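You operate a simulated robot arm through the tools that you are given. There is no shell and no other tool. Be economical: measure what you need, move in short steps, check, and stop when the job is done.

The job below is to be done with a simulated robot arm. You get a single attempt, and the scene is never put back.

TASK
Take the brown tape roll and leave it on the top of the drawer bench. Put the carton from the top of the long bench on the disc there. Fetch the blue bin and stand it on the front table end. Put the yellow tape roll on the top of the long bench away on the top of the shelf table. Open the leads drawer, take the red coil and leave it in the inside of the leads drawer, then shut the drawer. Open the green box lid. Do these in any order. Set down upright: blue bin.

The check looks at the end state, three seconds after you hand in, the way a careful person would. Anything else that was tipped, shoved, dropped, spilled or broken makes it a failure. Lids that push on must go on centred and level and be pressed home; caps that screw on are set level and turned clockwise until they are tight.

THE ROBOT
A 6-joint arm with a four-finger gripper on a trunk, on a base that drives. Base frame: it is fixed to the floor where the robot stands at the start and does not move with it; the origin is under the middle of the robot, x ahead of it, y to its left, z up; the surface under the hand at the start is at about z = 0.82. Units: m, rad, N and s.
With the tool pointing down near the work surface it reaches from about 0.3 to 0.7 m from the robot's upright axis, wherever it stands. Its first joint turns from -2.897 to 2.897 rad. Places, roughly: blue bin (22x22x30 cm) [0.7, 0.6, 1]; brown tape roll (10x10x3 cm) [0.7, 0.2, 0.8]; carton [0.75, 0, 0.75]; disc [0.75, -0.25, 0.75]; front table end [-2.1, -2.4, 0.8]; green box lid [-4.2, 5.5, 0.8]; inside of the leads drawer [0.5, -0.8, 0.6]; leads drawer [0.4, -0.8, 0.7]; red coil [0.75, 2, 0.75]; top of the drawer bench [0.8, 2.4, 0.8]; top of the shelf table [-1.4, -1, 0.8]; yellow tape roll (8x8x4 cm) [0.8, 0.8, 0.8]. Payload 3.43 kg.
The tool frame sits at the grasp point between the pads (the TCP): z along the fingers, y along the line on which they close. The tips reach 0.03 m beyond it. Largest opening 0.12 m; the body of the gripper starts 0.085 m behind the TCP.
Orientation is that of the tool frame in the base frame, as a unit quaternion [x, y, z, w]. With the fingers straight down and closing along the base's y, the tool's x points along the base's -x, its y along +y and its z along -z.

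THE INTERFACE
- The arm moves only by the tool drive_tool. Its argument "targets" is a list of rows, each a list of 7 numbers: the shift along the base's x, y, z in units of 250 mm (1.0 is 250 mm), then the turn, a rotation vector about the base's x, y, z in units of 180 degrees (1.0 is 180 degrees), then the closure, from 0 (fully open) to 1 (shut). In form: [[dx, dy, dz, rx, ry, rz, fingers], ...]. A call has 1 to 10 rows; each row is the pose to reach, as a shift and turn from the pose commanded when the call began. A call with a number of a shift or a turn outside -1 to 1 is refused whole. Rows are played at 5 a second. More than 0.05 m and 0.15 rad between two rows, or a gripper value outside its range, and nothing of the call is played. A pose out of reach is approached as far as the arm can. The call stops where the force on the tool passes 40 N (or 10 N more than at its start, if that is more) or the arm is blocked; 0.2 s more then pass. Each finger halts on what it meets, pressing with about 27 N; the grip force reading is that of the motor and also rises with nothing between the fingers. The clock runs only during rows and for 0.2 s after the last one: add rows that repeat a pose to give the fingers time. The reply holds the time, the measured pose of the TCP, the force on the tool along the base axes, the opening and the grip force, in the units named above and with some noise, with the torque about the TCP (base axes, N m) and any sound that the robot's microphone picked up, and new pictures: "pictures" is both (left out), scene, wrist or none.
- Cameras (640 x 400 px; columns grow to the right, rows downward): "scene" is now at [0.0466, 0.115, 1.6108]; the picture's right is [-0.49, -0.87, 0.00], its down [-0.65, 0.36, -0.67] and it looks along [0.58, -0.33, -0.74] (base axes); focal length 214 px, centre (320, 200). "wrist" rides on the gripper at [0.071, -0.017, -0.121] in the tool frame; the picture's right is [0.23, 0.97, 0.00], its down [-0.81, 0.19, -0.55] and it looks along [-0.54, 0.13, 0.83] (tool axes); focal length 275 px, centre (320, 200). There is no depth. A picture from a camera that has moved, and an enlarged one, comes with that camera's place and axes in the base frame and with its lens. The place of the scene camera against the robot may be out by one fixed shift of up to 0.018 m in any direction.
- raise_lower(by): slides the trunk up (or, below 0, down) by that many m; the arm and the scene camera ride with it, the base frame stays. It gives what a move gives, with no picture.
- roll_base(legs): drives the robot by 1 to 6 legs, each [ahead, left, turn to the left] in m, m and rad, along the robot's own axes; the way and the turn of a leg run together, so that a leg with both is an arc; at most 1.5 m and 3.142 rad a leg. The arm and the cameras ride along, it lands a little off, and it stops where it bumps. It gives what a move gives, and a new picture of the scene camera.
- turn_head(pan, tilt): turns the head with the scene camera to pan (to the left, within 2.094 rad either way) and tilt (down, from -0.506 to 1.204), counted from straight ahead of the robot. It gives what a move gives, and a new picture of the scene camera.
- inspect(camera, box): a new picture of the part [left, top, right, bottom] of that camera's present view, enlarged. No time passes.
- close_job(): hands the job in; it is judged then, once.

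Work in short steps. Places have to be worked out from the pictures, the camera data and where the tool is seen: move nearer, look again, correct. Check each grasp and each placing, and mend what went wrong. You have 196 turns and 260 pictures in all, those below and enlarged ones among them. Open the gripper and draw the arm clear of the work before you hand the job in, unless the task says otherwise; then end with one line.

The tools are called after ">>>" as a command line: name --pt "numbers of a row" for each row, then --argument value for the rest, lists and objects as JSON in quotes. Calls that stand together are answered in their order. drive_tool: Moves the arm, as the interface text tells. Its arguments: {"type":"object","properties":{"targets":{"type":"array","items":{"type":"array","items":{"type":"number"}}},"pictures":{"type":"string","enum":["both","scene","wrist","none"]}},"required":["targets"]} The other tools are called the same way: raise_lower (by) slides the trunk up or down; roll_base (legs) drives the base; turn_head (pan, tilt) turns the head that bears the scene camera; inspect (camera, box) takes an enlarged picture of a part of a camera's view; close_job () hands the job in.

At the start:

```text
time: 0.0
eef_pos: [0.4553, -0.2241, 1.1283]
orientation: [0.0, 1.0, -0.001, 0.0]
ft_force: [-0.2, 0.1, 0.6]
wrist_torque: [0.02, 0.02, 0.01]
finger_gap: 0.12
grasp_force: 0.0
trunk travel left (down, up): [-0.125, 0.315]
robot x, y, heading: [0.0002, -0.0033, 0.003]
head pan, tilt: [-0.511, 0.836]
```

scene: 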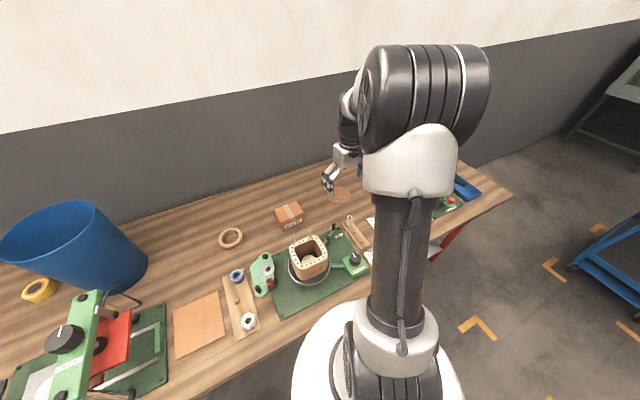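
wrist: 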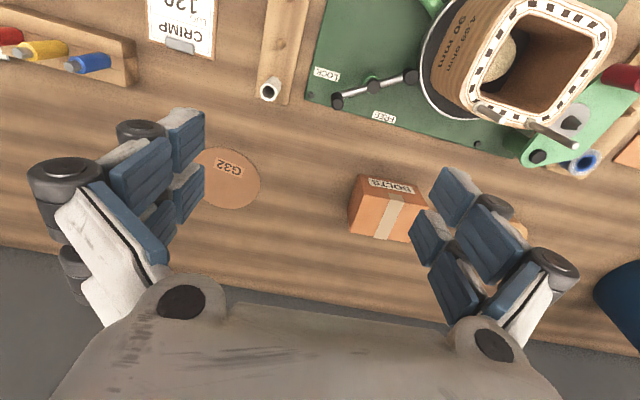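

The start pictures show the carton at about (0.63, -0.06) and the disc at about (0.66, -0.35). I look closer at the wrist view and turn the head to see the surroundings.

>>> inspect --camera "wrist" --box '[160, 120, 480, 320]'

>>> turn_head --pan 0.7 --tilt 0.6

>>> turn_head --pan -1.2 --tilt 0.7

>>> turn_head --pan 1.4 --tilt 0.4

>>> turn_head --pan -2.09 --tilt 0.4

```text
2.00 times, centred on (320, 220) of wrist
camera zoom: at [0.3854, -0.241, 1.249], right [-0.23, 0.97, 0.0], down [0.81, 0.19, 0.55], along [0.54, 0.13, -0.83], focal length 551 px, centre (320, 160)
```

zoom: 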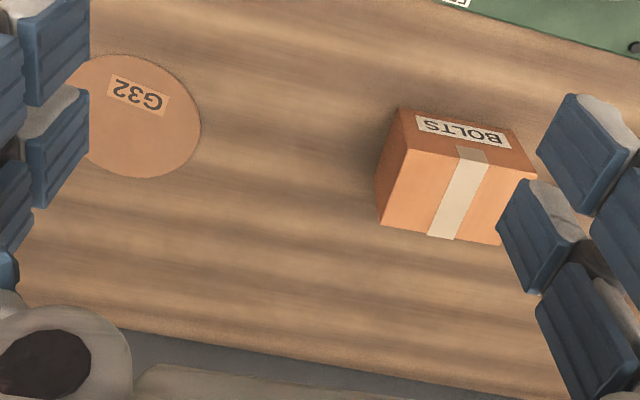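

```text
time: 1.4
eef_pos: [0.4564, -0.2251, 1.1276]
orientation: [0.0, 1.0, 0.0, 0.0]
ft_force: [-0.6, 0.1, -0.4]
wrist_torque: [0.0, 0.01, 0.03]
finger_gap: 0.1204
grasp_force: 0.1
trunk travel left (down, up): [-0.125, 0.315]
robot x, y, heading: [-0.0023, 0.0003, -0.002]
head pan, tilt: [0.7, 0.6]
camera scene: at [0.0455, 0.2105, 1.6306], right [0.64, -0.77, 0.0], down [-0.43, -0.36, -0.82], along [0.63, 0.53, -0.57], focal length 214 px, centre (320, 200)
```

scene: 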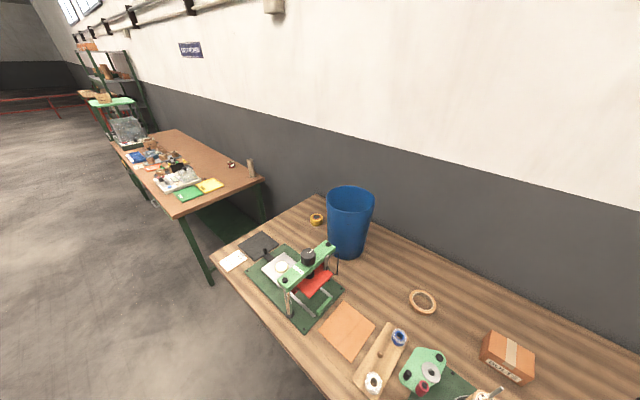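

```text
time: 3.3
eef_pos: [0.4544, -0.2242, 1.1276]
orientation: [0.0, 1.0, 0.0, 0.0]
ft_force: [-0.7, 0.2, -0.2]
wrist_torque: [-0.03, -0.01, 0.01]
finger_gap: 0.1198
grasp_force: 0.1
trunk travel left (down, up): [-0.125, 0.315]
robot x, y, heading: [-0.0004, -0.0026, -0.001]
head pan, tilt: [-1.201, 0.7]
camera scene: at [0.0086, 0.0744, 1.622], right [-0.93, -0.36, 0.0], down [-0.23, 0.6, -0.76], along [0.28, -0.71, -0.64], focal length 214 px, centre (320, 200)
```

scene: 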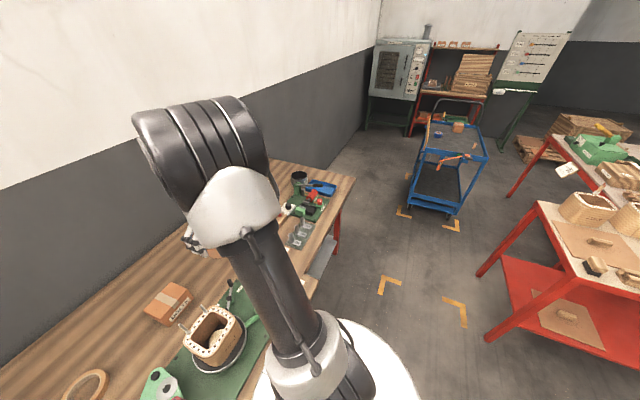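

```text
time: 5.6
eef_pos: [0.4573, -0.2232, 1.1275]
orientation: [0.001, 1.0, 0.0, 0.001]
ft_force: [-0.1, 0.0, -0.6]
wrist_torque: [-0.01, -0.02, -0.01]
finger_gap: 0.1201
grasp_force: 0.2
trunk travel left (down, up): [-0.125, 0.315]
robot x, y, heading: [0.0018, -0.0003, 0.001]
head pan, tilt: [1.4, 0.4]
camera scene: at [-0.0064, 0.2449, 1.6489], right [0.99, -0.17, 0.0], down [-0.07, -0.38, -0.92], along [0.16, 0.91, -0.39], focal length 214 px, centre (320, 200)
```

scene: 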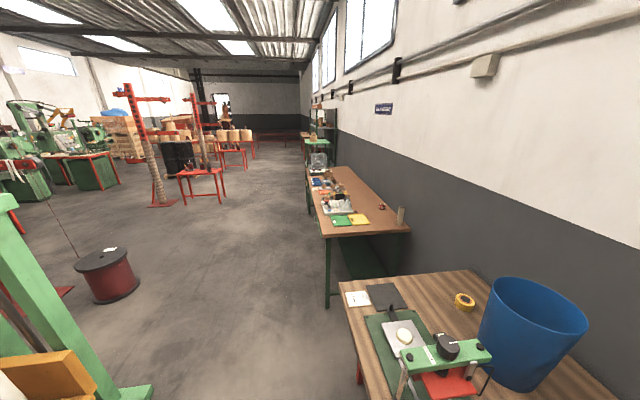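

```text
time: 8.5
eef_pos: [0.4562, -0.2248, 1.1276]
orientation: [0.0, 1.0, -0.001, 0.0]
ft_force: [0.5, -0.4, -0.6]
wrist_torque: [0.0, -0.03, 0.01]
finger_gap: 0.1201
grasp_force: 0.0
trunk travel left (down, up): [-0.125, 0.315]
robot x, y, heading: [-0.0001, -0.0009, -0.002]
head pan, tilt: [-2.089, 0.4]
camera scene: at [-0.0681, 0.0731, 1.6489], right [-0.87, 0.5, 0.0], down [0.19, 0.34, -0.92], along [-0.46, -0.8, -0.39], focal length 214 px, centre (320, 200)
```

scene: 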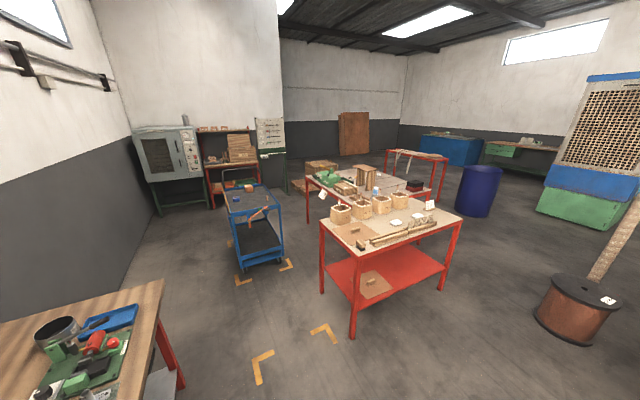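

Bench layout: tall red shelf table behind to the right, drawer bench ahead-left. I rotate the tool 90° and move over the carton (estimated centre 0.634, -0.066, width 0.075 along x).

>>> drive_tool --pt "0.071 0.063 -0.03 0 0 0.0475 0" --pt "0.143 0.127 -0.06 0 0 0.095 0" --pt "0.214 0.19 -0.09 0 0 0.1425 0" --pt "0.286 0.254 -0.12 0 0 0.19 0" --pt "0.357 0.317 -0.15 0 0 0.2375 0" --pt "0.428 0.38 -0.18 0 0 0.285 0" --pt "0.5 0.444 -0.21 0 0 0.3325 0" --pt "0.571 0.507 -0.24 0 0 0.38 0" --pt "0.643 0.571 -0.27 0 0 0.4275 0" --pt "0.714 0.634 -0.3 0 0 0.475 0"

>>> drive_tool --pt "0 0 0 0 0 0.025 0"

>>> turn_head --pan 0 --tilt 0.8

```text
time: 10.7
eef_pos: [0.6352, -0.0636, 1.0519]
orientation: [-0.68, 0.733, 0.0, 0.0]
ft_force: [0.2, 0.2, 0.2]
wrist_torque: [0.0, 0.01, -0.02]
finger_gap: 0.1197
grasp_force: 0.1
trunk travel left (down, up): [-0.125, 0.315]
robot x, y, heading: [-0.0006, -0.0009, -0.001]
head pan, tilt: [-2.089, 0.4]
camera scene: at [-0.0674, 0.0735, 1.6489], right [-0.87, 0.5, 0.0], down [0.19, 0.34, -0.92], along [-0.46, -0.8, -0.39], focal length 214 px, centre (320, 200)
camera wrist: at [0.647, -0.1373, 1.1734], right [-0.99, -0.16, 0.0], down [-0.13, 0.82, 0.55], along [-0.09, 0.55, -0.83], focal length 275 px, centre (320, 200)
```

scene: 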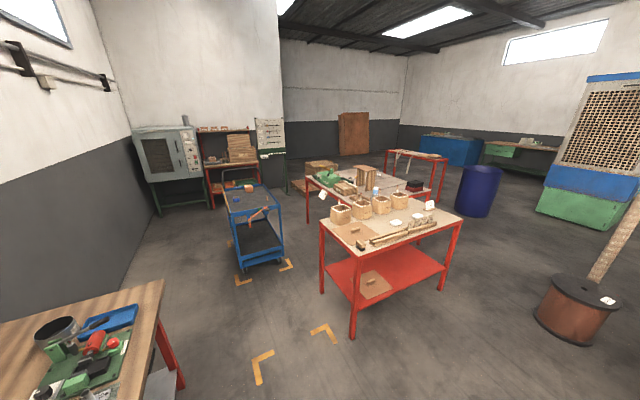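
wrist: 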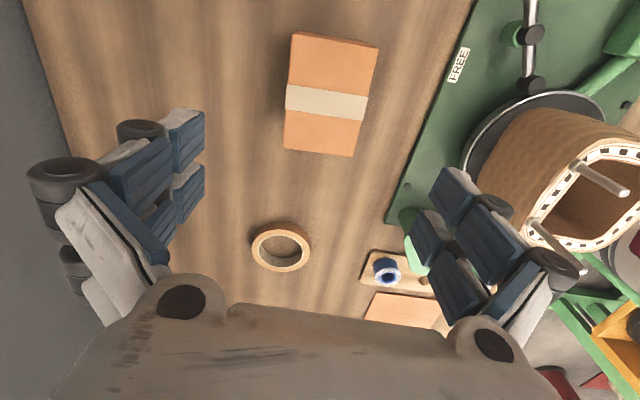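

```text
time: 11.1
eef_pos: [0.6345, -0.0654, 1.0524]
orientation: [0.708, -0.706, 0.0, 0.0]
ft_force: [0.3, -0.7, 0.4]
wrist_torque: [-0.01, 0.0, 0.01]
finger_gap: 0.1198
grasp_force: 0.1
trunk travel left (down, up): [-0.125, 0.315]
robot x, y, heading: [-0.0042, -0.0037, -0.004]
head pan, tilt: [-2.089, 0.4]
camera scene: at [-0.068, 0.0732, 1.6489], right [-0.87, 0.5, 0.0], down [0.19, 0.34, -0.92], along [-0.46, -0.8, -0.39], focal length 214 px, centre (320, 200)
camera wrist: at [0.6521, -0.1367, 1.1737], right [-0.97, -0.23, 0.0], down [-0.19, 0.81, 0.55], along [-0.13, 0.54, -0.83], focal length 275 px, centre (320, 200)
```

scene: 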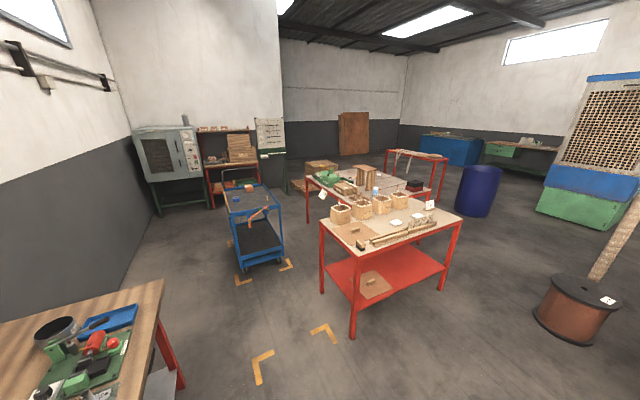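
wrist: 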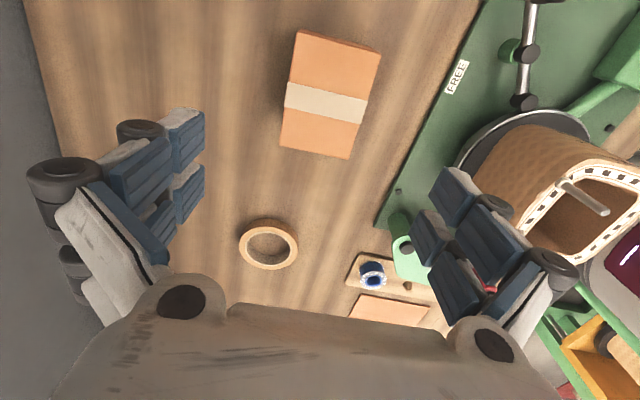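

```text
time: 13.1
eef_pos: [0.6344, -0.0649, 1.0521]
orientation: [-0.707, 0.707, -0.001, 0.0]
ft_force: [0.6, -0.3, 0.2]
wrist_torque: [0.02, -0.01, -0.04]
finger_gap: 0.1198
grasp_force: 0.0
trunk travel left (down, up): [-0.125, 0.315]
robot x, y, heading: [0.0011, -0.0019, -0.004]
head pan, tilt: [0.0, 0.799]
camera scene: at [0.0585, 0.1535, 1.6138], right [0.0, -1.0, 0.0], down [-0.72, 0.0, -0.7], along [0.7, 0.0, -0.72], focal length 214 px, centre (320, 200)
```

scene: 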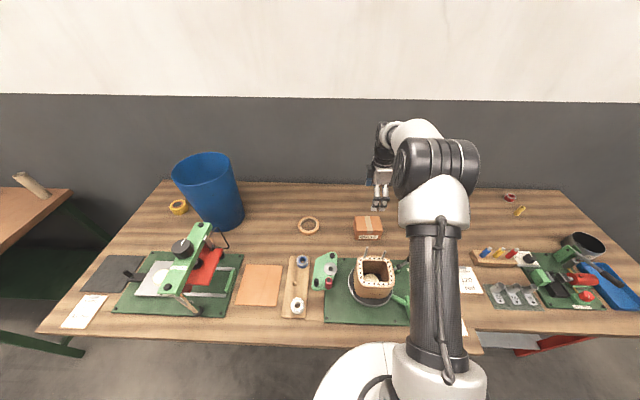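

The carton checks at about (0.629, -0.068), axis-aligned. I descend and close.

>>> drive_tool --pt "-0.022 -0.012 -0.15 0 0 0 0" --pt "-0.022 -0.012 -0.3 0 0 0 0" --pt "-0.022 -0.012 -0.45 0 0 0 0" --pt "-0.022 -0.012 -0.6 0 0 0 0" --pt "-0.022 -0.012 -0.7 0 0 0 0" --pt "-0.022 -0.012 -0.776 0 0 0 0" --pictures "both"

>>> drive_tool --pt "0 0 0 0 0 0 0.5" --pt "0 0 0 0 0 0 0.5" --pt "0 0 0 0 0 0 0.5" --pt "0 0 0 0 0 0 0.5" --pictures "wrist"

```text
time: 14.5
eef_pos: [0.6303, -0.0682, 0.8584]
orientation: [-0.707, 0.707, 0.0, 0.0]
ft_force: [-0.3, 0.2, -0.2]
wrist_torque: [0.0, 0.01, 0.03]
finger_gap: 0.1199
grasp_force: 0.1
trunk travel left (down, up): [-0.125, 0.315]
robot x, y, heading: [-0.0021, 0.0017, 0.001]
head pan, tilt: [0.0, 0.799]
camera scene: at [0.0587, 0.1536, 1.6137], right [0.0, -1.0, 0.0], down [-0.72, 0.0, -0.7], along [0.7, 0.0, -0.72], focal length 214 px, centre (320, 200)
camera wrist: at [0.647, -0.1396, 0.9799], right [-0.97, -0.23, 0.0], down [-0.19, 0.81, 0.55], along [-0.13, 0.54, -0.83], focal length 275 px, centre (320, 200)
```

scene: 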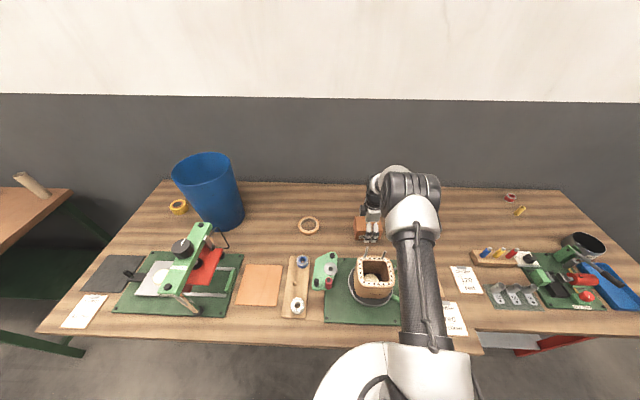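
wrist: 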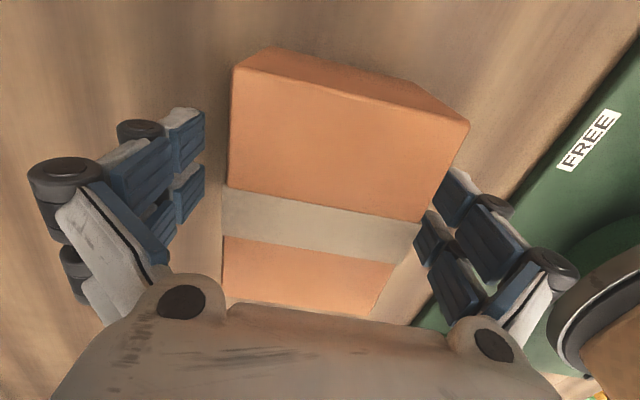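

```text
time: 15.5
eef_pos: [0.6297, -0.0679, 0.8593]
orientation: [-0.707, 0.707, 0.0, 0.0]
ft_force: [0.3, -0.4, -0.5]
wrist_torque: [-0.03, -0.17, 0.19]
finger_gap: 0.0797
grasp_force: 27.3
trunk travel left (down, up): [-0.125, 0.315]
robot x, y, heading: [-0.0005, 0.0029, -0.002]
head pan, tilt: [0.0, 0.799]
camera wrist: at [0.6468, -0.1395, 0.9803], right [-0.97, -0.23, 0.0], down [-0.19, 0.81, 0.55], along [-0.13, 0.54, -0.83], focal length 275 px, centre (320, 200)
```

wrist: 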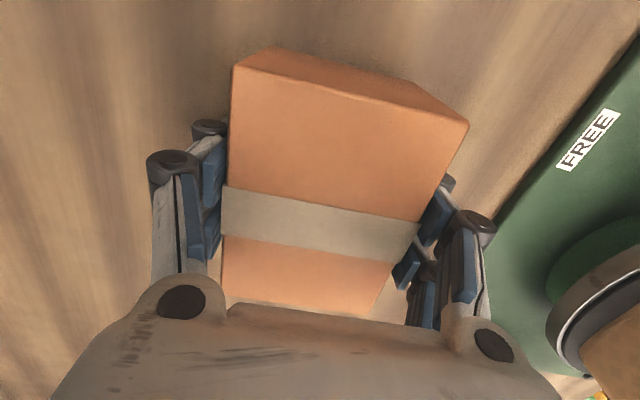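

Gripped at 0.08 m, 27 N. I lift 0.1 m and check the load and the disc.

>>> drive_tool --pt "0 0 0.1 0 0 0 0.6" --pt "0 0 0.25 0 0 0 0.6" --pt "0 0 0.4 0 0 0 0.6" --pt "0 -0.15 0.48 0 0 0 0.6" --pt "0 -0.3 0.48 0 0 0 0.6" --pictures "wrist"

>>> inspect --camera "scene" --box '[340, 160, 500, 260]'

```text
time: 16.7
eef_pos: [0.6295, -0.144, 0.9794]
orientation: [-0.707, 0.707, 0.001, 0.0]
ft_force: [0.6, -0.6, -5.9]
wrist_torque: [-0.03, 0.0, 0.0]
finger_gap: 0.0799
grasp_force: 26.9
trunk travel left (down, up): [-0.125, 0.315]
robot x, y, heading: [-0.0006, -0.0006, 0.004]
head pan, tilt: [0.0, 0.799]
camera wrist: at [0.648, -0.2157, 1.1007], right [-0.97, -0.23, 0.0], down [-0.19, 0.81, 0.55], along [-0.13, 0.54, -0.83], focal length 275 px, centre (320, 200)
```

wrist: 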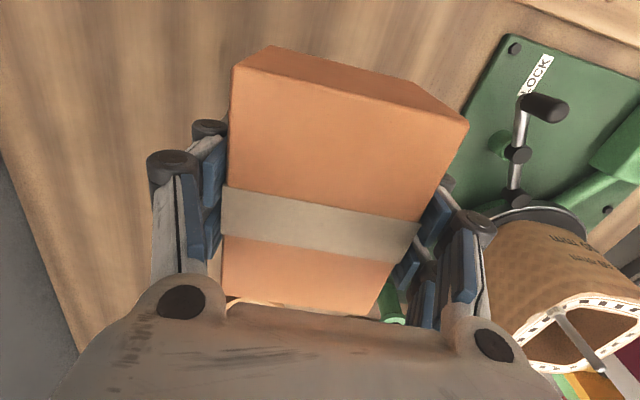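

```text
4.00 times, centred on (420, 210) of scene
camera zoom: at [0.0592, 0.1525, 1.6138], right [0.0, -1.0, 0.0], down [-0.72, 0.0, -0.7], along [0.7, 0.0, -0.72], focal length 858 px, centre (-80, 160)
```

zoom: 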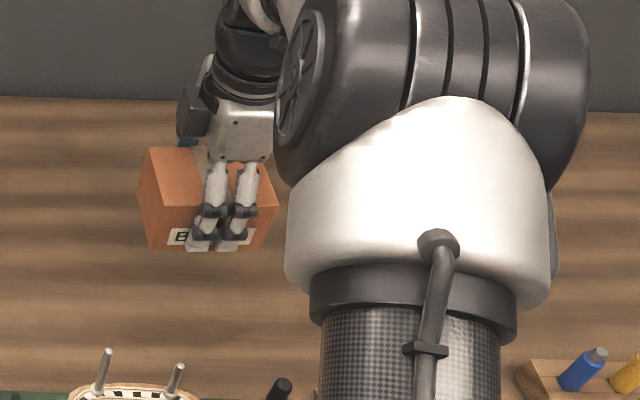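

Load about 5.5 N, steady. I carry it over the disc (0.656, -0.345) at height, checking whether the reach suffices.

>>> drive_tool --pt "0.02 -0.15 0 0 0 0 0.6" --pt "0.04 -0.3 0 0 0 0 0.6" --pt "0.06 -0.45 0 0 0 0 0.6" --pt "0.08 -0.6 0 0 0 0 0.6" --pt "0.1 -0.75 0 0 0 0 0.6" --pt "0.106 -0.804 0 0 0 0 0.6" --pt "0.106 -0.804 -0.1 0 0 0 0.6" --pt "0.106 -0.804 -0.25 0 0 0 0.6" --pt "0.106 -0.804 -0.38 0 0 0 0.6" --pictures "both"

```text
time: 18.7
eef_pos: [0.6265, -0.3283, 0.8958]
orientation: [0.707, -0.707, 0.001, 0.0]
ft_force: [0.0, -0.2, -5.7]
wrist_torque: [0.02, 0.01, -0.03]
finger_gap: 0.08
grasp_force: 27.4
out of reach, approached as far as the arm can: row 5, 6, 7, 8, 9
trunk travel left (down, up): [-0.125, 0.315]
robot x, y, heading: [0.0022, 0.0006, 0.001]
head pan, tilt: [0.0, 0.799]
camera scene: at [0.0594, 0.1534, 1.6137], right [0.0, -1.0, 0.0], down [-0.72, 0.0, -0.7], along [0.7, 0.0, -0.72], focal length 214 px, centre (320, 200)
camera wrist: at [0.644, -0.3995, 1.0175], right [-0.97, -0.23, 0.0], down [-0.19, 0.81, 0.55], along [-0.13, 0.54, -0.83], focal length 275 px, centre (320, 200)
```

scene: 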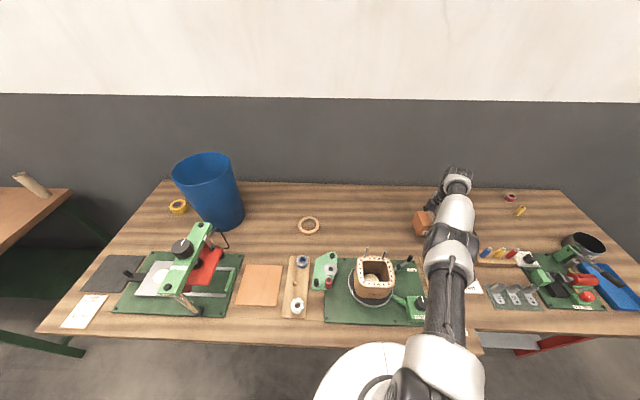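
wrist: 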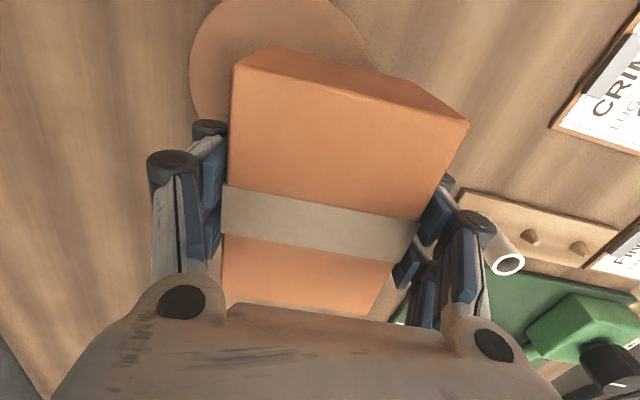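

The reach is about 4 cm short, so I lift a little and shift the base 0.2 m to the right.

>>> drive_tool --pt "0 0.15 0.1 0 0 0 0.6" --pt "-0.1 0.3 0.25 0 0 0 0.6" --pt "-0.1 0.45 0.38 0 0 0 0.6" --pt "-0.1 0.6 0.38 0 0 0 0.6" --pictures "none"

>>> roll_base --legs '[[0, -0.22, 0]]'

```text
refused: row 2 steps farther than a row can; nothing moved
```

```text
time: 20.4
eef_pos: [0.626, -0.5509, 0.8971]
orientation: [0.707, -0.707, 0.0, 0.0]
ft_force: [-0.3, -1.0, -6.7]
wrist_torque: [0.03, -0.03, 0.03]
finger_gap: 0.0798
grasp_force: 26.9
trunk travel left (down, up): [-0.125, 0.315]
robot x, y, heading: [-0.0025, -0.2196, -0.006]
head pan, tilt: [0.0, 0.799]
camera scene: at [0.0592, -0.0685, 1.6138], right [0.0, -1.0, 0.0], down [-0.72, 0.0, -0.7], along [0.7, 0.0, -0.72], focal length 214 px, centre (320, 200)
```

scene: 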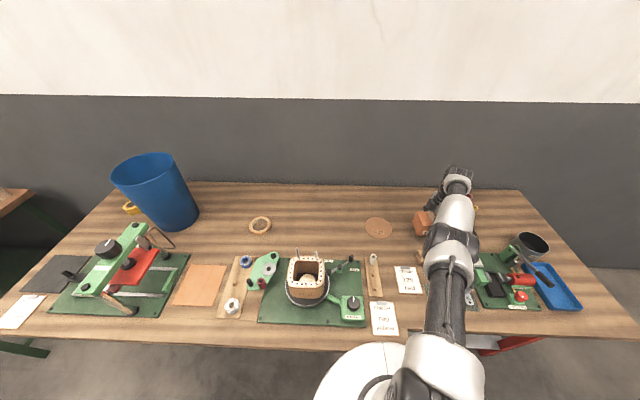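

The base moved; nothing appears touched. I look with the wrist and zoom on the disc before moving back.

>>> inspect --camera "scene" --box '[340, 180, 500, 280]'

>>> drive_tool --pt "0 0 0.15 0 0 0 0.6" --pt "-0.03 0.15 0.25 0 0 0 0.6" --pt "-0.06 0.3 0.33 0 0 0 0.6" --pictures "wrist"

```text
4.00 times, centred on (420, 230) of scene
camera zoom: at [0.0592, -0.0685, 1.6138], right [0.0, -1.0, 0.0], down [-0.72, 0.0, -0.7], along [0.7, 0.0, -0.72], focal length 858 px, centre (-80, 80)
```

zoom: 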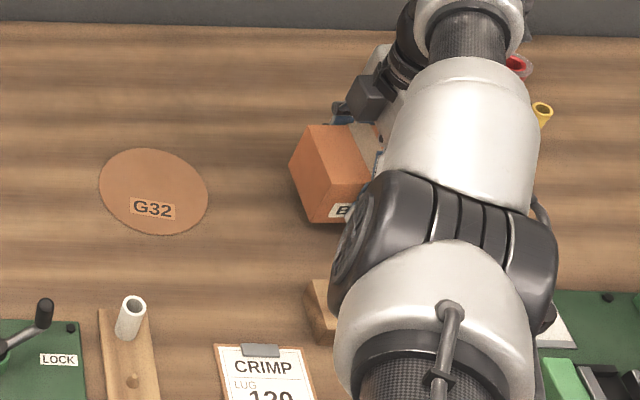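

```text
time: 21.2
eef_pos: [0.6457, -0.5121, 0.9663]
orientation: [-0.706, 0.708, 0.002, -0.001]
ft_force: [-0.4, -0.7, -5.4]
wrist_torque: [0.04, 0.0, 0.01]
finger_gap: 0.08
grasp_force: 26.7
out of reach, approached as far as the arm can: row 2, 3
trunk travel left (down, up): [-0.125, 0.315]
robot x, y, heading: [0.0013, -0.2207, 0.001]
head pan, tilt: [0.0, 0.799]
camera wrist: at [0.6636, -0.5841, 1.0873], right [-0.97, -0.23, 0.0], down [-0.19, 0.81, 0.56], along [-0.13, 0.54, -0.83], focal length 275 px, centre (320, 200)
```

wrist: 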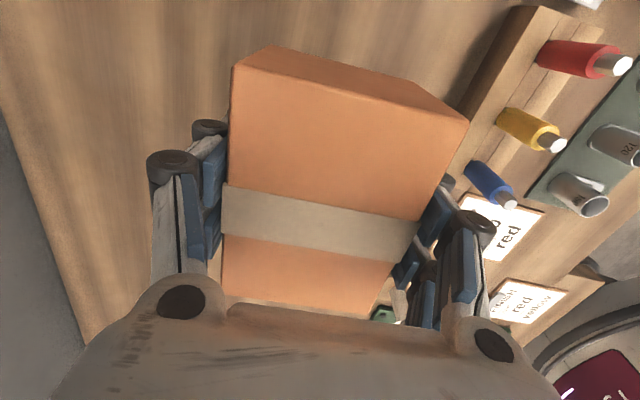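

Commanded pose was beyond reach, so I move +y to a reachable pose to get command and measurement agreeing.

>>> drive_tool --pt "0 0.15 0 0 0 0 0.6" --pt "0 0.3 0 0 0 0 0.6" --pt "0 0.45 0 0 0 0 0.6" --pt "0 0.45 0 0 0 0 0.6" --pictures "wrist"

```text
time: 22.2
eef_pos: [0.6821, -0.4192, 0.9651]
orientation: [-0.706, 0.708, 0.001, 0.0]
ft_force: [-0.1, -0.1, -5.1]
wrist_torque: [0.01, 0.04, -0.02]
finger_gap: 0.0801
grasp_force: 27.1
out of reach, approached as far as the arm can: row 1, 2, 3, 4
trunk travel left (down, up): [-0.125, 0.315]
robot x, y, heading: [0.0021, -0.2202, 0.001]
head pan, tilt: [0.0, 0.799]
camera wrist: at [0.6995, -0.491, 1.0868], right [-0.97, -0.23, 0.0], down [-0.19, 0.81, 0.55], along [-0.13, 0.54, -0.83], focal length 275 px, centre (320, 200)
```

wrist: 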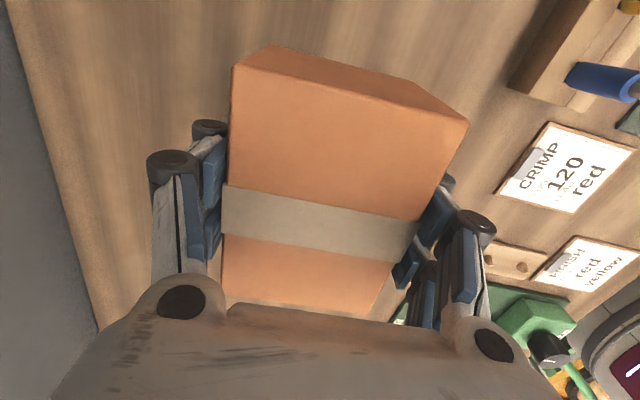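

Still beyond reach, so the commanded x is greater than I assumed. I retract along -x.

>>> drive_tool --pt "-0.12 0 0 0 0 0 0.6" --pt "-0.24 0.1 0 0 0 0 0.6" --pt "-0.36 0.2 0 0 0 0 0.6" --pt "-0.36 0.2 0 0 0 0 0.6" --pictures "none"

```text
time: 23.2
eef_pos: [0.6837, -0.4117, 0.9659]
orientation: [-0.706, 0.708, 0.002, -0.001]
ft_force: [0.0, -0.7, -7.3]
wrist_torque: [-0.01, -0.05, 0.01]
finger_gap: 0.0799
grasp_force: 27.0
out of reach, approached as far as the arm can: row 1, 2, 3, 4
trunk travel left (down, up): [-0.125, 0.315]
robot x, y, heading: [0.0021, -0.2244, 0.001]
head pan, tilt: [0.0, 0.799]
```

Oddly little motion. I command a larger retraction along -x to see the response.

>>> drive_tool --pt "-0.15 0 0 0 0 0 0.6" --pt "-0.3 0 0 0 0 0 0.6" --pt "-0.45 0 0 0 0 0 0.6" --pt "-0.6 0 0 0 0 0 0.6" --pictures "scene"

```text
time: 24.2
eef_pos: [0.6763, -0.4315, 0.9655]
orientation: [-0.707, 0.707, 0.002, -0.001]
ft_force: [0.9, 0.2, -6.2]
wrist_torque: [-0.01, -0.02, -0.01]
finger_gap: 0.0798
grasp_force: 26.8
out of reach, approached as far as the arm can: row 1, 2, 3, 4
trunk travel left (down, up): [-0.125, 0.315]
robot x, y, heading: [-0.0015, -0.221, -0.002]
head pan, tilt: [0.0, 0.799]
camera scene: at [0.0592, -0.0673, 1.6137], right [0.0, -1.0, 0.0], down [-0.72, 0.0, -0.7], along [0.7, 0.0, -0.72], focal length 214 px, centre (320, 200)
```

scene: 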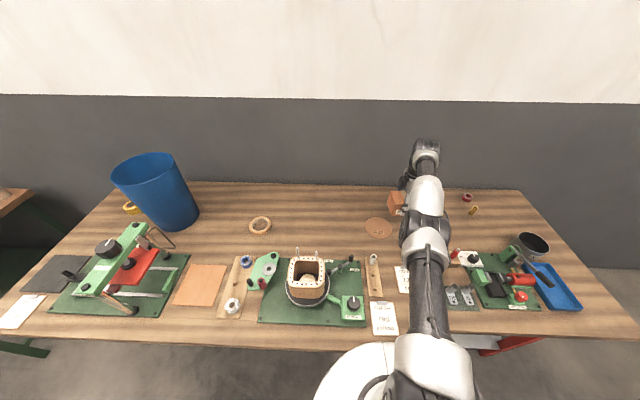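

The direction suggests the commanded point lies well outside; I keep retracting.

>>> drive_tool --pt "-0.18 0 0 0 0 0 0.6" --pt "-0.36 0 0 0 0 0 0.6" --pt "-0.54 0 0 0 0 0 0.6" --pt "-0.72 0 0 0 0 0 0.6" --pt "-0.9 0 0 0 0 0 0.6" --pt "-1 0 0 0 0 0 0.6" --pictures "none"

```text
time: 25.6
eef_pos: [0.6645, -0.4666, 0.9653]
orientation: [0.707, -0.707, -0.002, 0.0]
ft_force: [0.6, 0.2, -5.3]
wrist_torque: [-0.04, -0.02, 0.01]
finger_gap: 0.0799
grasp_force: 26.7
out of reach, approached as far as the arm can: row 1, 2, 3, 4, 5, 6
trunk travel left (down, up): [-0.125, 0.315]
robot x, y, heading: [0.0028, -0.2241, 0.0]
head pan, tilt: [0.0, 0.799]
```

>>> drive_tool --pt "-0.18 0.06 0 0 0 0 0.6" --pt "-0.36 0.12 0 0 0 0 0.6" --pt "-0.54 0.18 0 0 0 0 0.6" --pt "-0.72 0.24 0 0 0 0 0.6" --pt "-0.9 0.3 0 0 0 0 0.6" --pt "-1 0.3 0 0 0 0 0.6" --pictures "none"

```text
time: 27.0
eef_pos: [0.6643, -0.4665, 0.965]
orientation: [0.707, -0.707, -0.001, 0.0]
ft_force: [-0.5, 0.5, -5.8]
wrist_torque: [-0.02, -0.02, 0.04]
finger_gap: 0.0798
grasp_force: 27.2
out of reach, approached as far as the arm can: row 1, 2, 3, 4, 5, 6
trunk travel left (down, up): [-0.125, 0.315]
robot x, y, heading: [0.0023, -0.2213, 0.001]
head pan, tilt: [0.0, 0.799]
```

>>> drive_tool --pt "-0.18 0.06 0 0 0 0 0.6" --pt "-0.36 0.12 0 0 0 0 0.6" --pt "-0.54 0.18 0 0 0 0 0.6" --pt "-0.72 0.24 0 0 0 0 0.6" --pt "-0.9 0.3 0 0 0 0 0.6" --pt "-1 0.3 0 0 0 0 0.6" --pictures "none"

```text
time: 28.4
eef_pos: [0.6658, -0.467, 0.9653]
orientation: [-0.707, 0.707, 0.002, -0.001]
ft_force: [0.2, 0.1, -5.6]
wrist_torque: [0.01, -0.01, 0.01]
finger_gap: 0.0799
grasp_force: 27.5
out of reach, approached as far as the arm can: row 1, 2, 3, 4, 5, 6
trunk travel left (down, up): [-0.125, 0.315]
robot x, y, heading: [-0.0, -0.2219, 0.002]
head pan, tilt: [0.0, 0.799]
```

To learn where the commanded point is, I test a +y shift.

>>> drive_tool --pt "0 0.18 0 0 0 0 0.6" --pt "0 0.36 0 0 0 0 0.6" --pt "0 0.54 0 0 0 0 0.6" --pt "0 0.72 0 0 0 0 0.6" --pt "0 0.9 0 0 0 0 0.6" --pictures "scene"

```text
time: 29.6
eef_pos: [0.7098, -0.2421, 0.9908]
orientation: [0.707, -0.707, 0.001, 0.002]
ft_force: [-2.4, -0.6, -7.2]
wrist_torque: [-0.07, -0.11, 0.03]
finger_gap: 0.0797
grasp_force: 26.7
out of reach, approached as far as the arm can: row 1, 2, 3, 4, 5
trunk travel left (down, up): [-0.125, 0.315]
robot x, y, heading: [-0.0025, -0.2227, 0.0]
head pan, tilt: [0.0, 0.799]
camera scene: at [0.0569, -0.0617, 1.6135], right [0.0, -1.0, 0.0], down [-0.72, 0.0, -0.7], along [0.7, 0.0, -0.72], focal length 214 px, centre (320, 200)
```

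scene: 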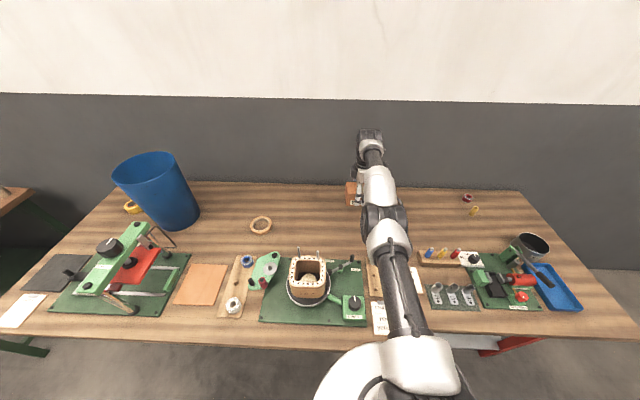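

The arm looks fully stretched (straight-elbow singular). I try a retraction combined with upward motion over more rows.

>>> drive_tool --pt "-0.1 0 0.1 0 0 0 0.6" --pt "-0.2 0 0.2 0 0 0 0.6" --pt "-0.3 0 0.3 0 0 0 0.6" --pt "-0.4 0 0.4 0 0 0 0.6" --pt "-0.5 0 0.5 0 0 0 0.6" --pt "-0.6 0 0.6 0 0 0 0.6" --pictures "none"

```text
time: 31.0
eef_pos: [0.7014, -0.2474, 1.0755]
orientation: [-0.707, 0.707, 0.002, -0.001]
ft_force: [1.5, -0.5, -6.0]
wrist_torque: [0.0, 0.02, -0.01]
finger_gap: 0.0801
grasp_force: 26.9
out of reach, approached as far as the arm can: row 1, 2, 3, 4, 5, 6
trunk travel left (down, up): [-0.125, 0.315]
robot x, y, heading: [0.0026, -0.2223, 0.001]
head pan, tilt: [0.0, 0.799]
```

>>> drive_tool --pt "-0.19 0 0 0 0 0 0.6" --pt "-0.38 0 0 0 0 0 0.6" --pt "-0.57 0 0 0 0 0 0.6" --pt "-0.76 0 0 0 0 0 0.6" --pt "-0.95 0 0 0 0 0 0.6" --pictures "none"

>>> raise_lower --by 0.1

>>> drive_tool --pt "-0.1 0 -0.1 0 0 0 0.6" --pt "-0.2 0 -0.2 0 0 0 0.6" --pictures "none"

```text
time: 32.2
eef_pos: [0.703, -0.2481, 1.0754]
orientation: [-0.707, 0.707, 0.001, -0.001]
ft_force: [1.0, 0.6, -5.8]
wrist_torque: [0.02, 0.02, -0.02]
finger_gap: 0.0801
grasp_force: 27.0
out of reach, approached as far as the arm can: row 1, 2, 3, 4, 5
trunk travel left (down, up): [-0.125, 0.315]
robot x, y, heading: [-0.0041, -0.2206, 0.004]
head pan, tilt: [0.0, 0.799]
```

```text
time: 33.5
eef_pos: [0.7022, -0.2481, 1.1755]
orientation: [-0.707, 0.707, 0.001, -0.001]
ft_force: [0.1, -0.1, -6.5]
wrist_torque: [-0.01, 0.03, 0.0]
finger_gap: 0.0798
grasp_force: 27.0
trunk travel left (down, up): [-0.225, 0.215]
robot x, y, heading: [0.0013, -0.225, -0.005]
head pan, tilt: [0.0, 0.799]
```

```text
time: 34.1
eef_pos: [0.7053, -0.2484, 1.1519]
orientation: [0.707, -0.707, -0.002, 0.001]
ft_force: [0.0, 0.6, -6.4]
wrist_torque: [0.01, 0.01, 0.0]
finger_gap: 0.0798
grasp_force: 26.7
out of reach, approached as far as the arm can: row 1, 2
trunk travel left (down, up): [-0.225, 0.215]
robot x, y, heading: [0.0011, -0.2218, -0.006]
head pan, tilt: [0.0, 0.799]
```

The elbow is locked straight; a pure downward move should flex it. I try it (plenty of clearance above the bench).

>>> drive_tool --pt "0 0 -0.1 0 0 0 0.6" --pt "0 0 -0.2 0 0 0 0.6" --pt "0 0 -0.3 0 0 0 0.6" --pt "0 0 -0.4 0 0 0 0.6" --pictures "scene"

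```text
time: 35.1
eef_pos: [0.7107, -0.2486, 1.0516]
orientation: [0.708, -0.707, -0.002, 0.002]
ft_force: [0.7, 0.1, -5.6]
wrist_torque: [0.03, 0.02, -0.03]
finger_gap: 0.0799
grasp_force: 26.8
out of reach, approached as far as the arm can: row 2, 3, 4
trunk travel left (down, up): [-0.225, 0.215]
robot x, y, heading: [0.0001, -0.2228, -0.002]
head pan, tilt: [0.0, 0.799]
camera scene: at [0.0596, -0.0674, 1.7137], right [0.0, -1.0, 0.0], down [-0.72, 0.0, -0.7], along [0.7, 0.0, -0.72], focal length 214 px, centre (320, 200)
```

scene: 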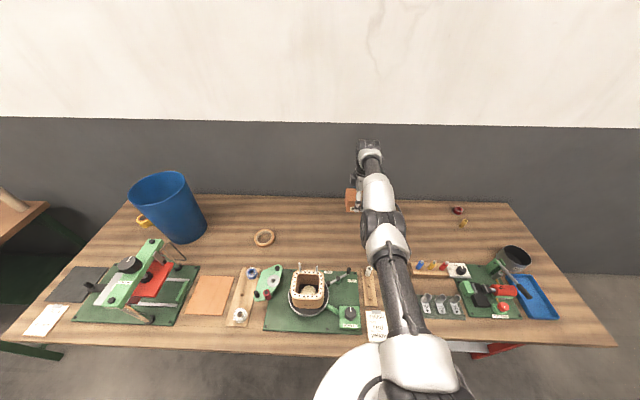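

Row 1 was reachable, so the lock can be broken. I try small inward steps now.

>>> drive_tool --pt "-0.02 0 0.02 0 0 0 0.6" --pt "-0.06 0 0.04 0 0 0 0.6" --pt "-0.12 0 0.06 0 0 0 0.6" --pt "-0.2 0 0.08 0 0 0 0.6" --pt "-0.3 0 0.1 0 0 0 0.6" --pt "-0.4 0 0.1 0 0 0 0.6" --pictures "none"

```text
time: 36.5
eef_pos: [0.7099, -0.2515, 1.0692]
orientation: [-0.707, 0.707, 0.002, -0.001]
ft_force: [-0.2, -0.7, -4.9]
wrist_torque: [0.0, 0.0, 0.03]
finger_gap: 0.0798
grasp_force: 26.9
out of reach, approached as far as the arm can: row 1, 2, 3, 4, 5, 6
trunk travel left (down, up): [-0.225, 0.215]
robot x, y, heading: [0.0021, -0.2215, 0.002]
head pan, tilt: [0.0, 0.799]
```

Still stretched. I try pitching the tool (fingers outward) a little so the wrist must come inward, breaking the straight line.

>>> drive_tool --pt "0 0 0 0 -0.04 0 0.6" --pt "0 0 0 0 -0.08 0 0.6" --pt "0 0 0 0 -0.12 0 0.6" --pt "-0.05 0 0 0 -0.12 0 0.6" --pt "-0.15 0 0 0 -0.12 0 0.6" --pt "-0.3 0 0 0 -0.12 0 0.6" --pictures "both"

```text
time: 38.0
eef_pos: [0.7809, -0.2561, 1.0692]
orientation: [-0.7, 0.7, -0.1, 0.1]
ft_force: [-0.8, -0.6, -4.9]
wrist_torque: [0.0, -0.01, 0.03]
finger_gap: 0.0799
grasp_force: 27.2
out of reach, approached as far as the arm can: row 1, 2, 3, 4, 5, 6
trunk travel left (down, up): [-0.225, 0.215]
robot x, y, heading: [0.0001, -0.2237, -0.004]
head pan, tilt: [0.0, 0.799]
camera scene: at [0.0592, -0.0674, 1.7137], right [0.0, -1.0, 0.0], down [-0.72, 0.0, -0.7], along [0.7, 0.0, -0.72], focal length 214 px, centre (320, 200)
camera wrist: at [0.7637, -0.3271, 1.1901], right [-0.93, -0.23, -0.27], down [-0.34, 0.81, 0.48], along [0.11, 0.54, -0.84], focal length 275 px, centre (320, 200)
```

scene: 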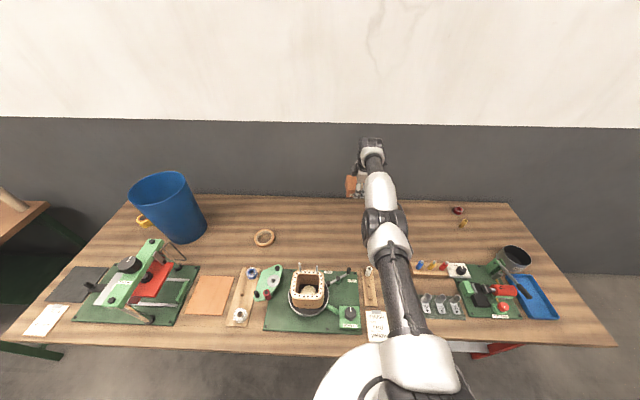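
wrist: 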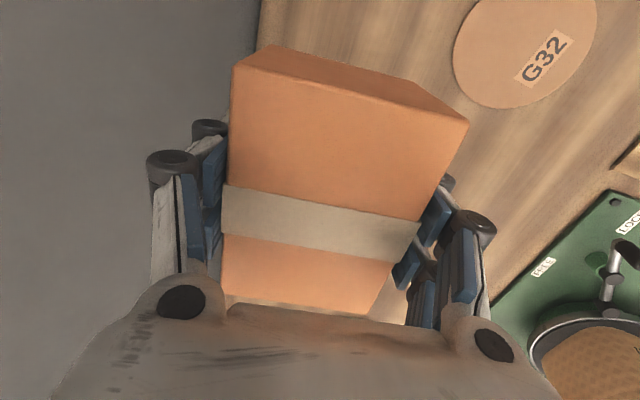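

The elbow is still straight. I raise the trunk for room, then command large down-and-in steps while levelling the tool.

>>> raise_lower --by 0.2

>>> drive_tool --pt "-0.03 0 -0.18 0 0.03 0 0.6" --pt "-0.1 0 -0.36 0 0.06 0 0.6" --pt "-0.2 0 -0.53 0 0.09 0 0.6" --pt "-0.3 0 -0.7 0 0.09 0 0.6" --pt "-0.4 0 -0.86 0 0.09 0 0.6" --pictures "none"

```text
time: 40.1
eef_pos: [0.7804, -0.2547, 1.2695]
orientation: [-0.7, 0.7, -0.1, 0.098]
ft_force: [0.9, -0.7, -5.7]
wrist_torque: [0.04, 0.03, 0.0]
finger_gap: 0.0798
grasp_force: 27.3
trunk travel left (down, up): [-0.425, 0.015]
robot x, y, heading: [-0.0001, -0.2217, 0.001]
head pan, tilt: [0.0, 0.799]
```

```text
time: 41.3
eef_pos: [0.6818, -0.256, 1.0559]
orientation: [-0.707, 0.707, -0.002, 0.002]
ft_force: [1.0, 0.2, -4.2]
wrist_torque: [-0.01, 0.03, 0.04]
finger_gap: 0.0798
grasp_force: 27.2
out of reach, approached as far as the arm can: row 1, 2, 3, 4
trunk travel left (down, up): [-0.425, 0.015]
robot x, y, heading: [-0.0004, -0.2151, 0.002]
head pan, tilt: [0.0, 0.799]
```

Row 5 was reached: the elbow is bent again. I retract further to be safely inside the reach; from now on I'll stay under r = 0.68.

>>> drive_tool --pt "-0.1 0 0 0 0 0 0.6" --pt "-0.25 0 0 0 0 0 0.6" --pt "-0.4 0 0 0 0 0 0.6" --pictures "none"

>>> raise_lower --by -0.1

```text
time: 42.1
eef_pos: [0.6747, -0.2561, 1.0511]
orientation: [-0.707, 0.707, 0.001, -0.001]
ft_force: [0.5, -0.3, -5.7]
wrist_torque: [0.04, 0.0, 0.0]
finger_gap: 0.0801
grasp_force: 27.0
out of reach, approached as far as the arm can: row 1, 2, 3
trunk travel left (down, up): [-0.425, 0.015]
robot x, y, heading: [0.0033, -0.2219, -0.001]
head pan, tilt: [0.0, 0.799]
```

```text
time: 43.5
eef_pos: [0.676, -0.2574, 0.9506]
orientation: [-0.707, 0.707, 0.0, 0.0]
ft_force: [0.3, 0.1, -5.9]
wrist_torque: [0.02, 0.01, -0.03]
finger_gap: 0.0801
grasp_force: 26.7
trunk travel left (down, up): [-0.325, 0.115]
robot x, y, heading: [0.0002, -0.2216, -0.002]
head pan, tilt: [0.0, 0.799]
```

I suspect the elbow sits at its limit on the hyperextended side: pulling in or up keeps it there. Raise the trunk for room, push outward to straighten, then go down-and-in so it flexes the proper way.

>>> raise_lower --by 0.11

>>> drive_tool --pt "0.15 0 0 0 0 0 0.6" --pt "0.15 0 0 0 0 0 0.6" --pictures "none"

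>>> drive_tool --pt "-0.06 0 -0.18 0 0 0 0.6" --pt "-0.16 0 -0.34 0 0 0 0.6" --pt "-0.28 0 -0.48 0 0 0 0.6" --pt "-0.42 0 -0.56 0 0 0 0.6" --pt "-0.6 0 -0.6 0 0 0 0.6" --pictures "none"

```text
time: 44.9
eef_pos: [0.6746, -0.2555, 1.0594]
orientation: [-0.707, 0.707, 0.0, -0.001]
ft_force: [0.5, -0.6, -6.0]
wrist_torque: [-0.02, 0.0, 0.03]
finger_gap: 0.08
grasp_force: 26.8
trunk travel left (down, up): [-0.435, 0.005]
robot x, y, heading: [-0.0013, -0.2199, 0.002]
head pan, tilt: [0.0, 0.799]
```

```text
time: 45.5
eef_pos: [0.6789, -0.2554, 1.0659]
orientation: [0.707, -0.707, -0.001, 0.001]
ft_force: [1.0, -0.4, -6.2]
wrist_torque: [0.01, -0.03, -0.03]
finger_gap: 0.0798
grasp_force: 27.8
out of reach, approached as far as the arm can: row 1, 2
trunk travel left (down, up): [-0.435, 0.005]
robot x, y, heading: [0.0003, -0.2203, 0.002]
head pan, tilt: [0.0, 0.799]
```

```text
time: 46.1
eef_pos: [0.6552, -0.2556, 0.9831]
orientation: [-0.707, 0.708, -0.008, 0.007]
ft_force: [-4.3, 0.7, -10.9]
wrist_torque: [-0.01, -0.23, 0.01]
finger_gap: 0.0797
grasp_force: 26.6
out of reach, approached as far as the arm can: row 2
trunk travel left (down, up): [-0.435, 0.005]
robot x, y, heading: [-0.0018, -0.2201, 0.003]
head pan, tilt: [0.0, 0.799]
stopped in row 3: the force on the tool passed its limit at 52 N (the readings are from after the stop); the commanded pose is now the measured one
```

It jumped (transient force) in row 3, perhaps snapping out of the lock. I look at both pictures and test a small retraction.

>>> drive_tool --pt "-0.08 0 0 0 0 0 0.6" --pt "-0.2 0 0 0 0 0 0.6" --pictures "both"

```text
time: 46.7
eef_pos: [0.6103, -0.2564, 0.9914]
orientation: [-0.706, 0.707, -0.016, 0.015]
ft_force: [-0.2, -0.5, -5.9]
wrist_torque: [-0.03, -0.01, 0.04]
finger_gap: 0.0798
grasp_force: 27.4
trunk travel left (down, up): [-0.435, 0.005]
robot x, y, heading: [0.0015, -0.2228, -0.0]
head pan, tilt: [0.0, 0.799]
camera scene: at [0.0576, -0.0673, 1.9238], right [0.0, -1.0, 0.0], down [-0.72, 0.0, -0.7], along [0.7, 0.0, -0.72], focal length 214 px, centre (320, 200)
camera wrist: at [0.6228, -0.3271, 1.1141], right [-0.97, -0.23, -0.04], down [-0.22, 0.81, 0.54], along [-0.09, 0.54, -0.84], focal length 275 px, centre (320, 200)
```

scene: 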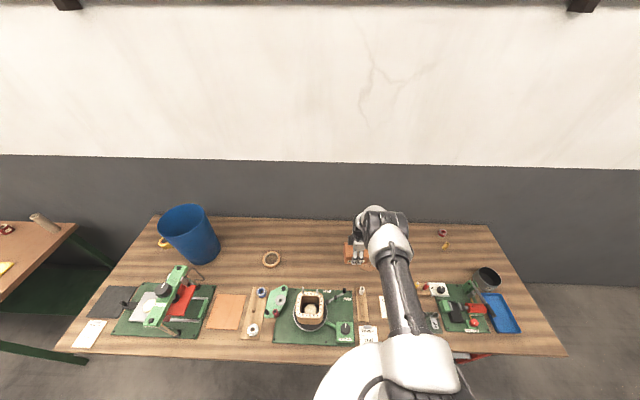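
wrist: 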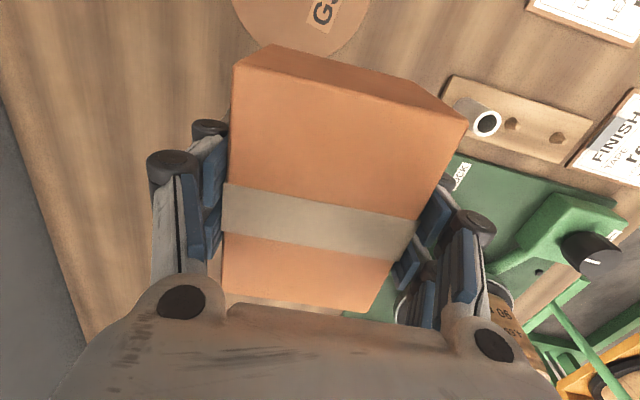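

Free again. I level the tool, raise the arm while retracted, then bring the trunk back down.

>>> drive_tool --pt "0 0 0.15 0 0.007 0 0.6" --pt "0 0 0.3 0 0.014 0 0.6" --pt "0 0 0.45 0 0.014 0 0.6" --pt "0 0 0.6 0 0.014 0 0.6" --pt "0 0 0.75 0 0.014 0 0.6" --pt "0 0 0.9 0 0.014 0 0.6" --pictures "none"

>>> raise_lower --by -0.2

```text
time: 48.1
eef_pos: [0.6097, -0.2562, 1.2166]
orientation: [-0.707, 0.707, 0.0, -0.003]
ft_force: [-0.9, -0.3, -6.5]
wrist_torque: [0.01, -0.05, -0.04]
finger_gap: 0.0802
grasp_force: 27.0
trunk travel left (down, up): [-0.435, 0.005]
robot x, y, heading: [0.0014, -0.2196, 0.002]
head pan, tilt: [0.0, 0.799]
```

```text
time: 50.3
eef_pos: [0.6121, -0.2555, 1.0166]
orientation: [0.707, -0.707, -0.001, 0.001]
ft_force: [-0.2, 0.8, -6.2]
wrist_torque: [0.02, 0.02, 0.01]
finger_gap: 0.0797
grasp_force: 26.3
trunk travel left (down, up): [-0.235, 0.205]
robot x, y, heading: [0.0003, -0.2211, 0.001]
head pan, tilt: [0.0, 0.799]
```

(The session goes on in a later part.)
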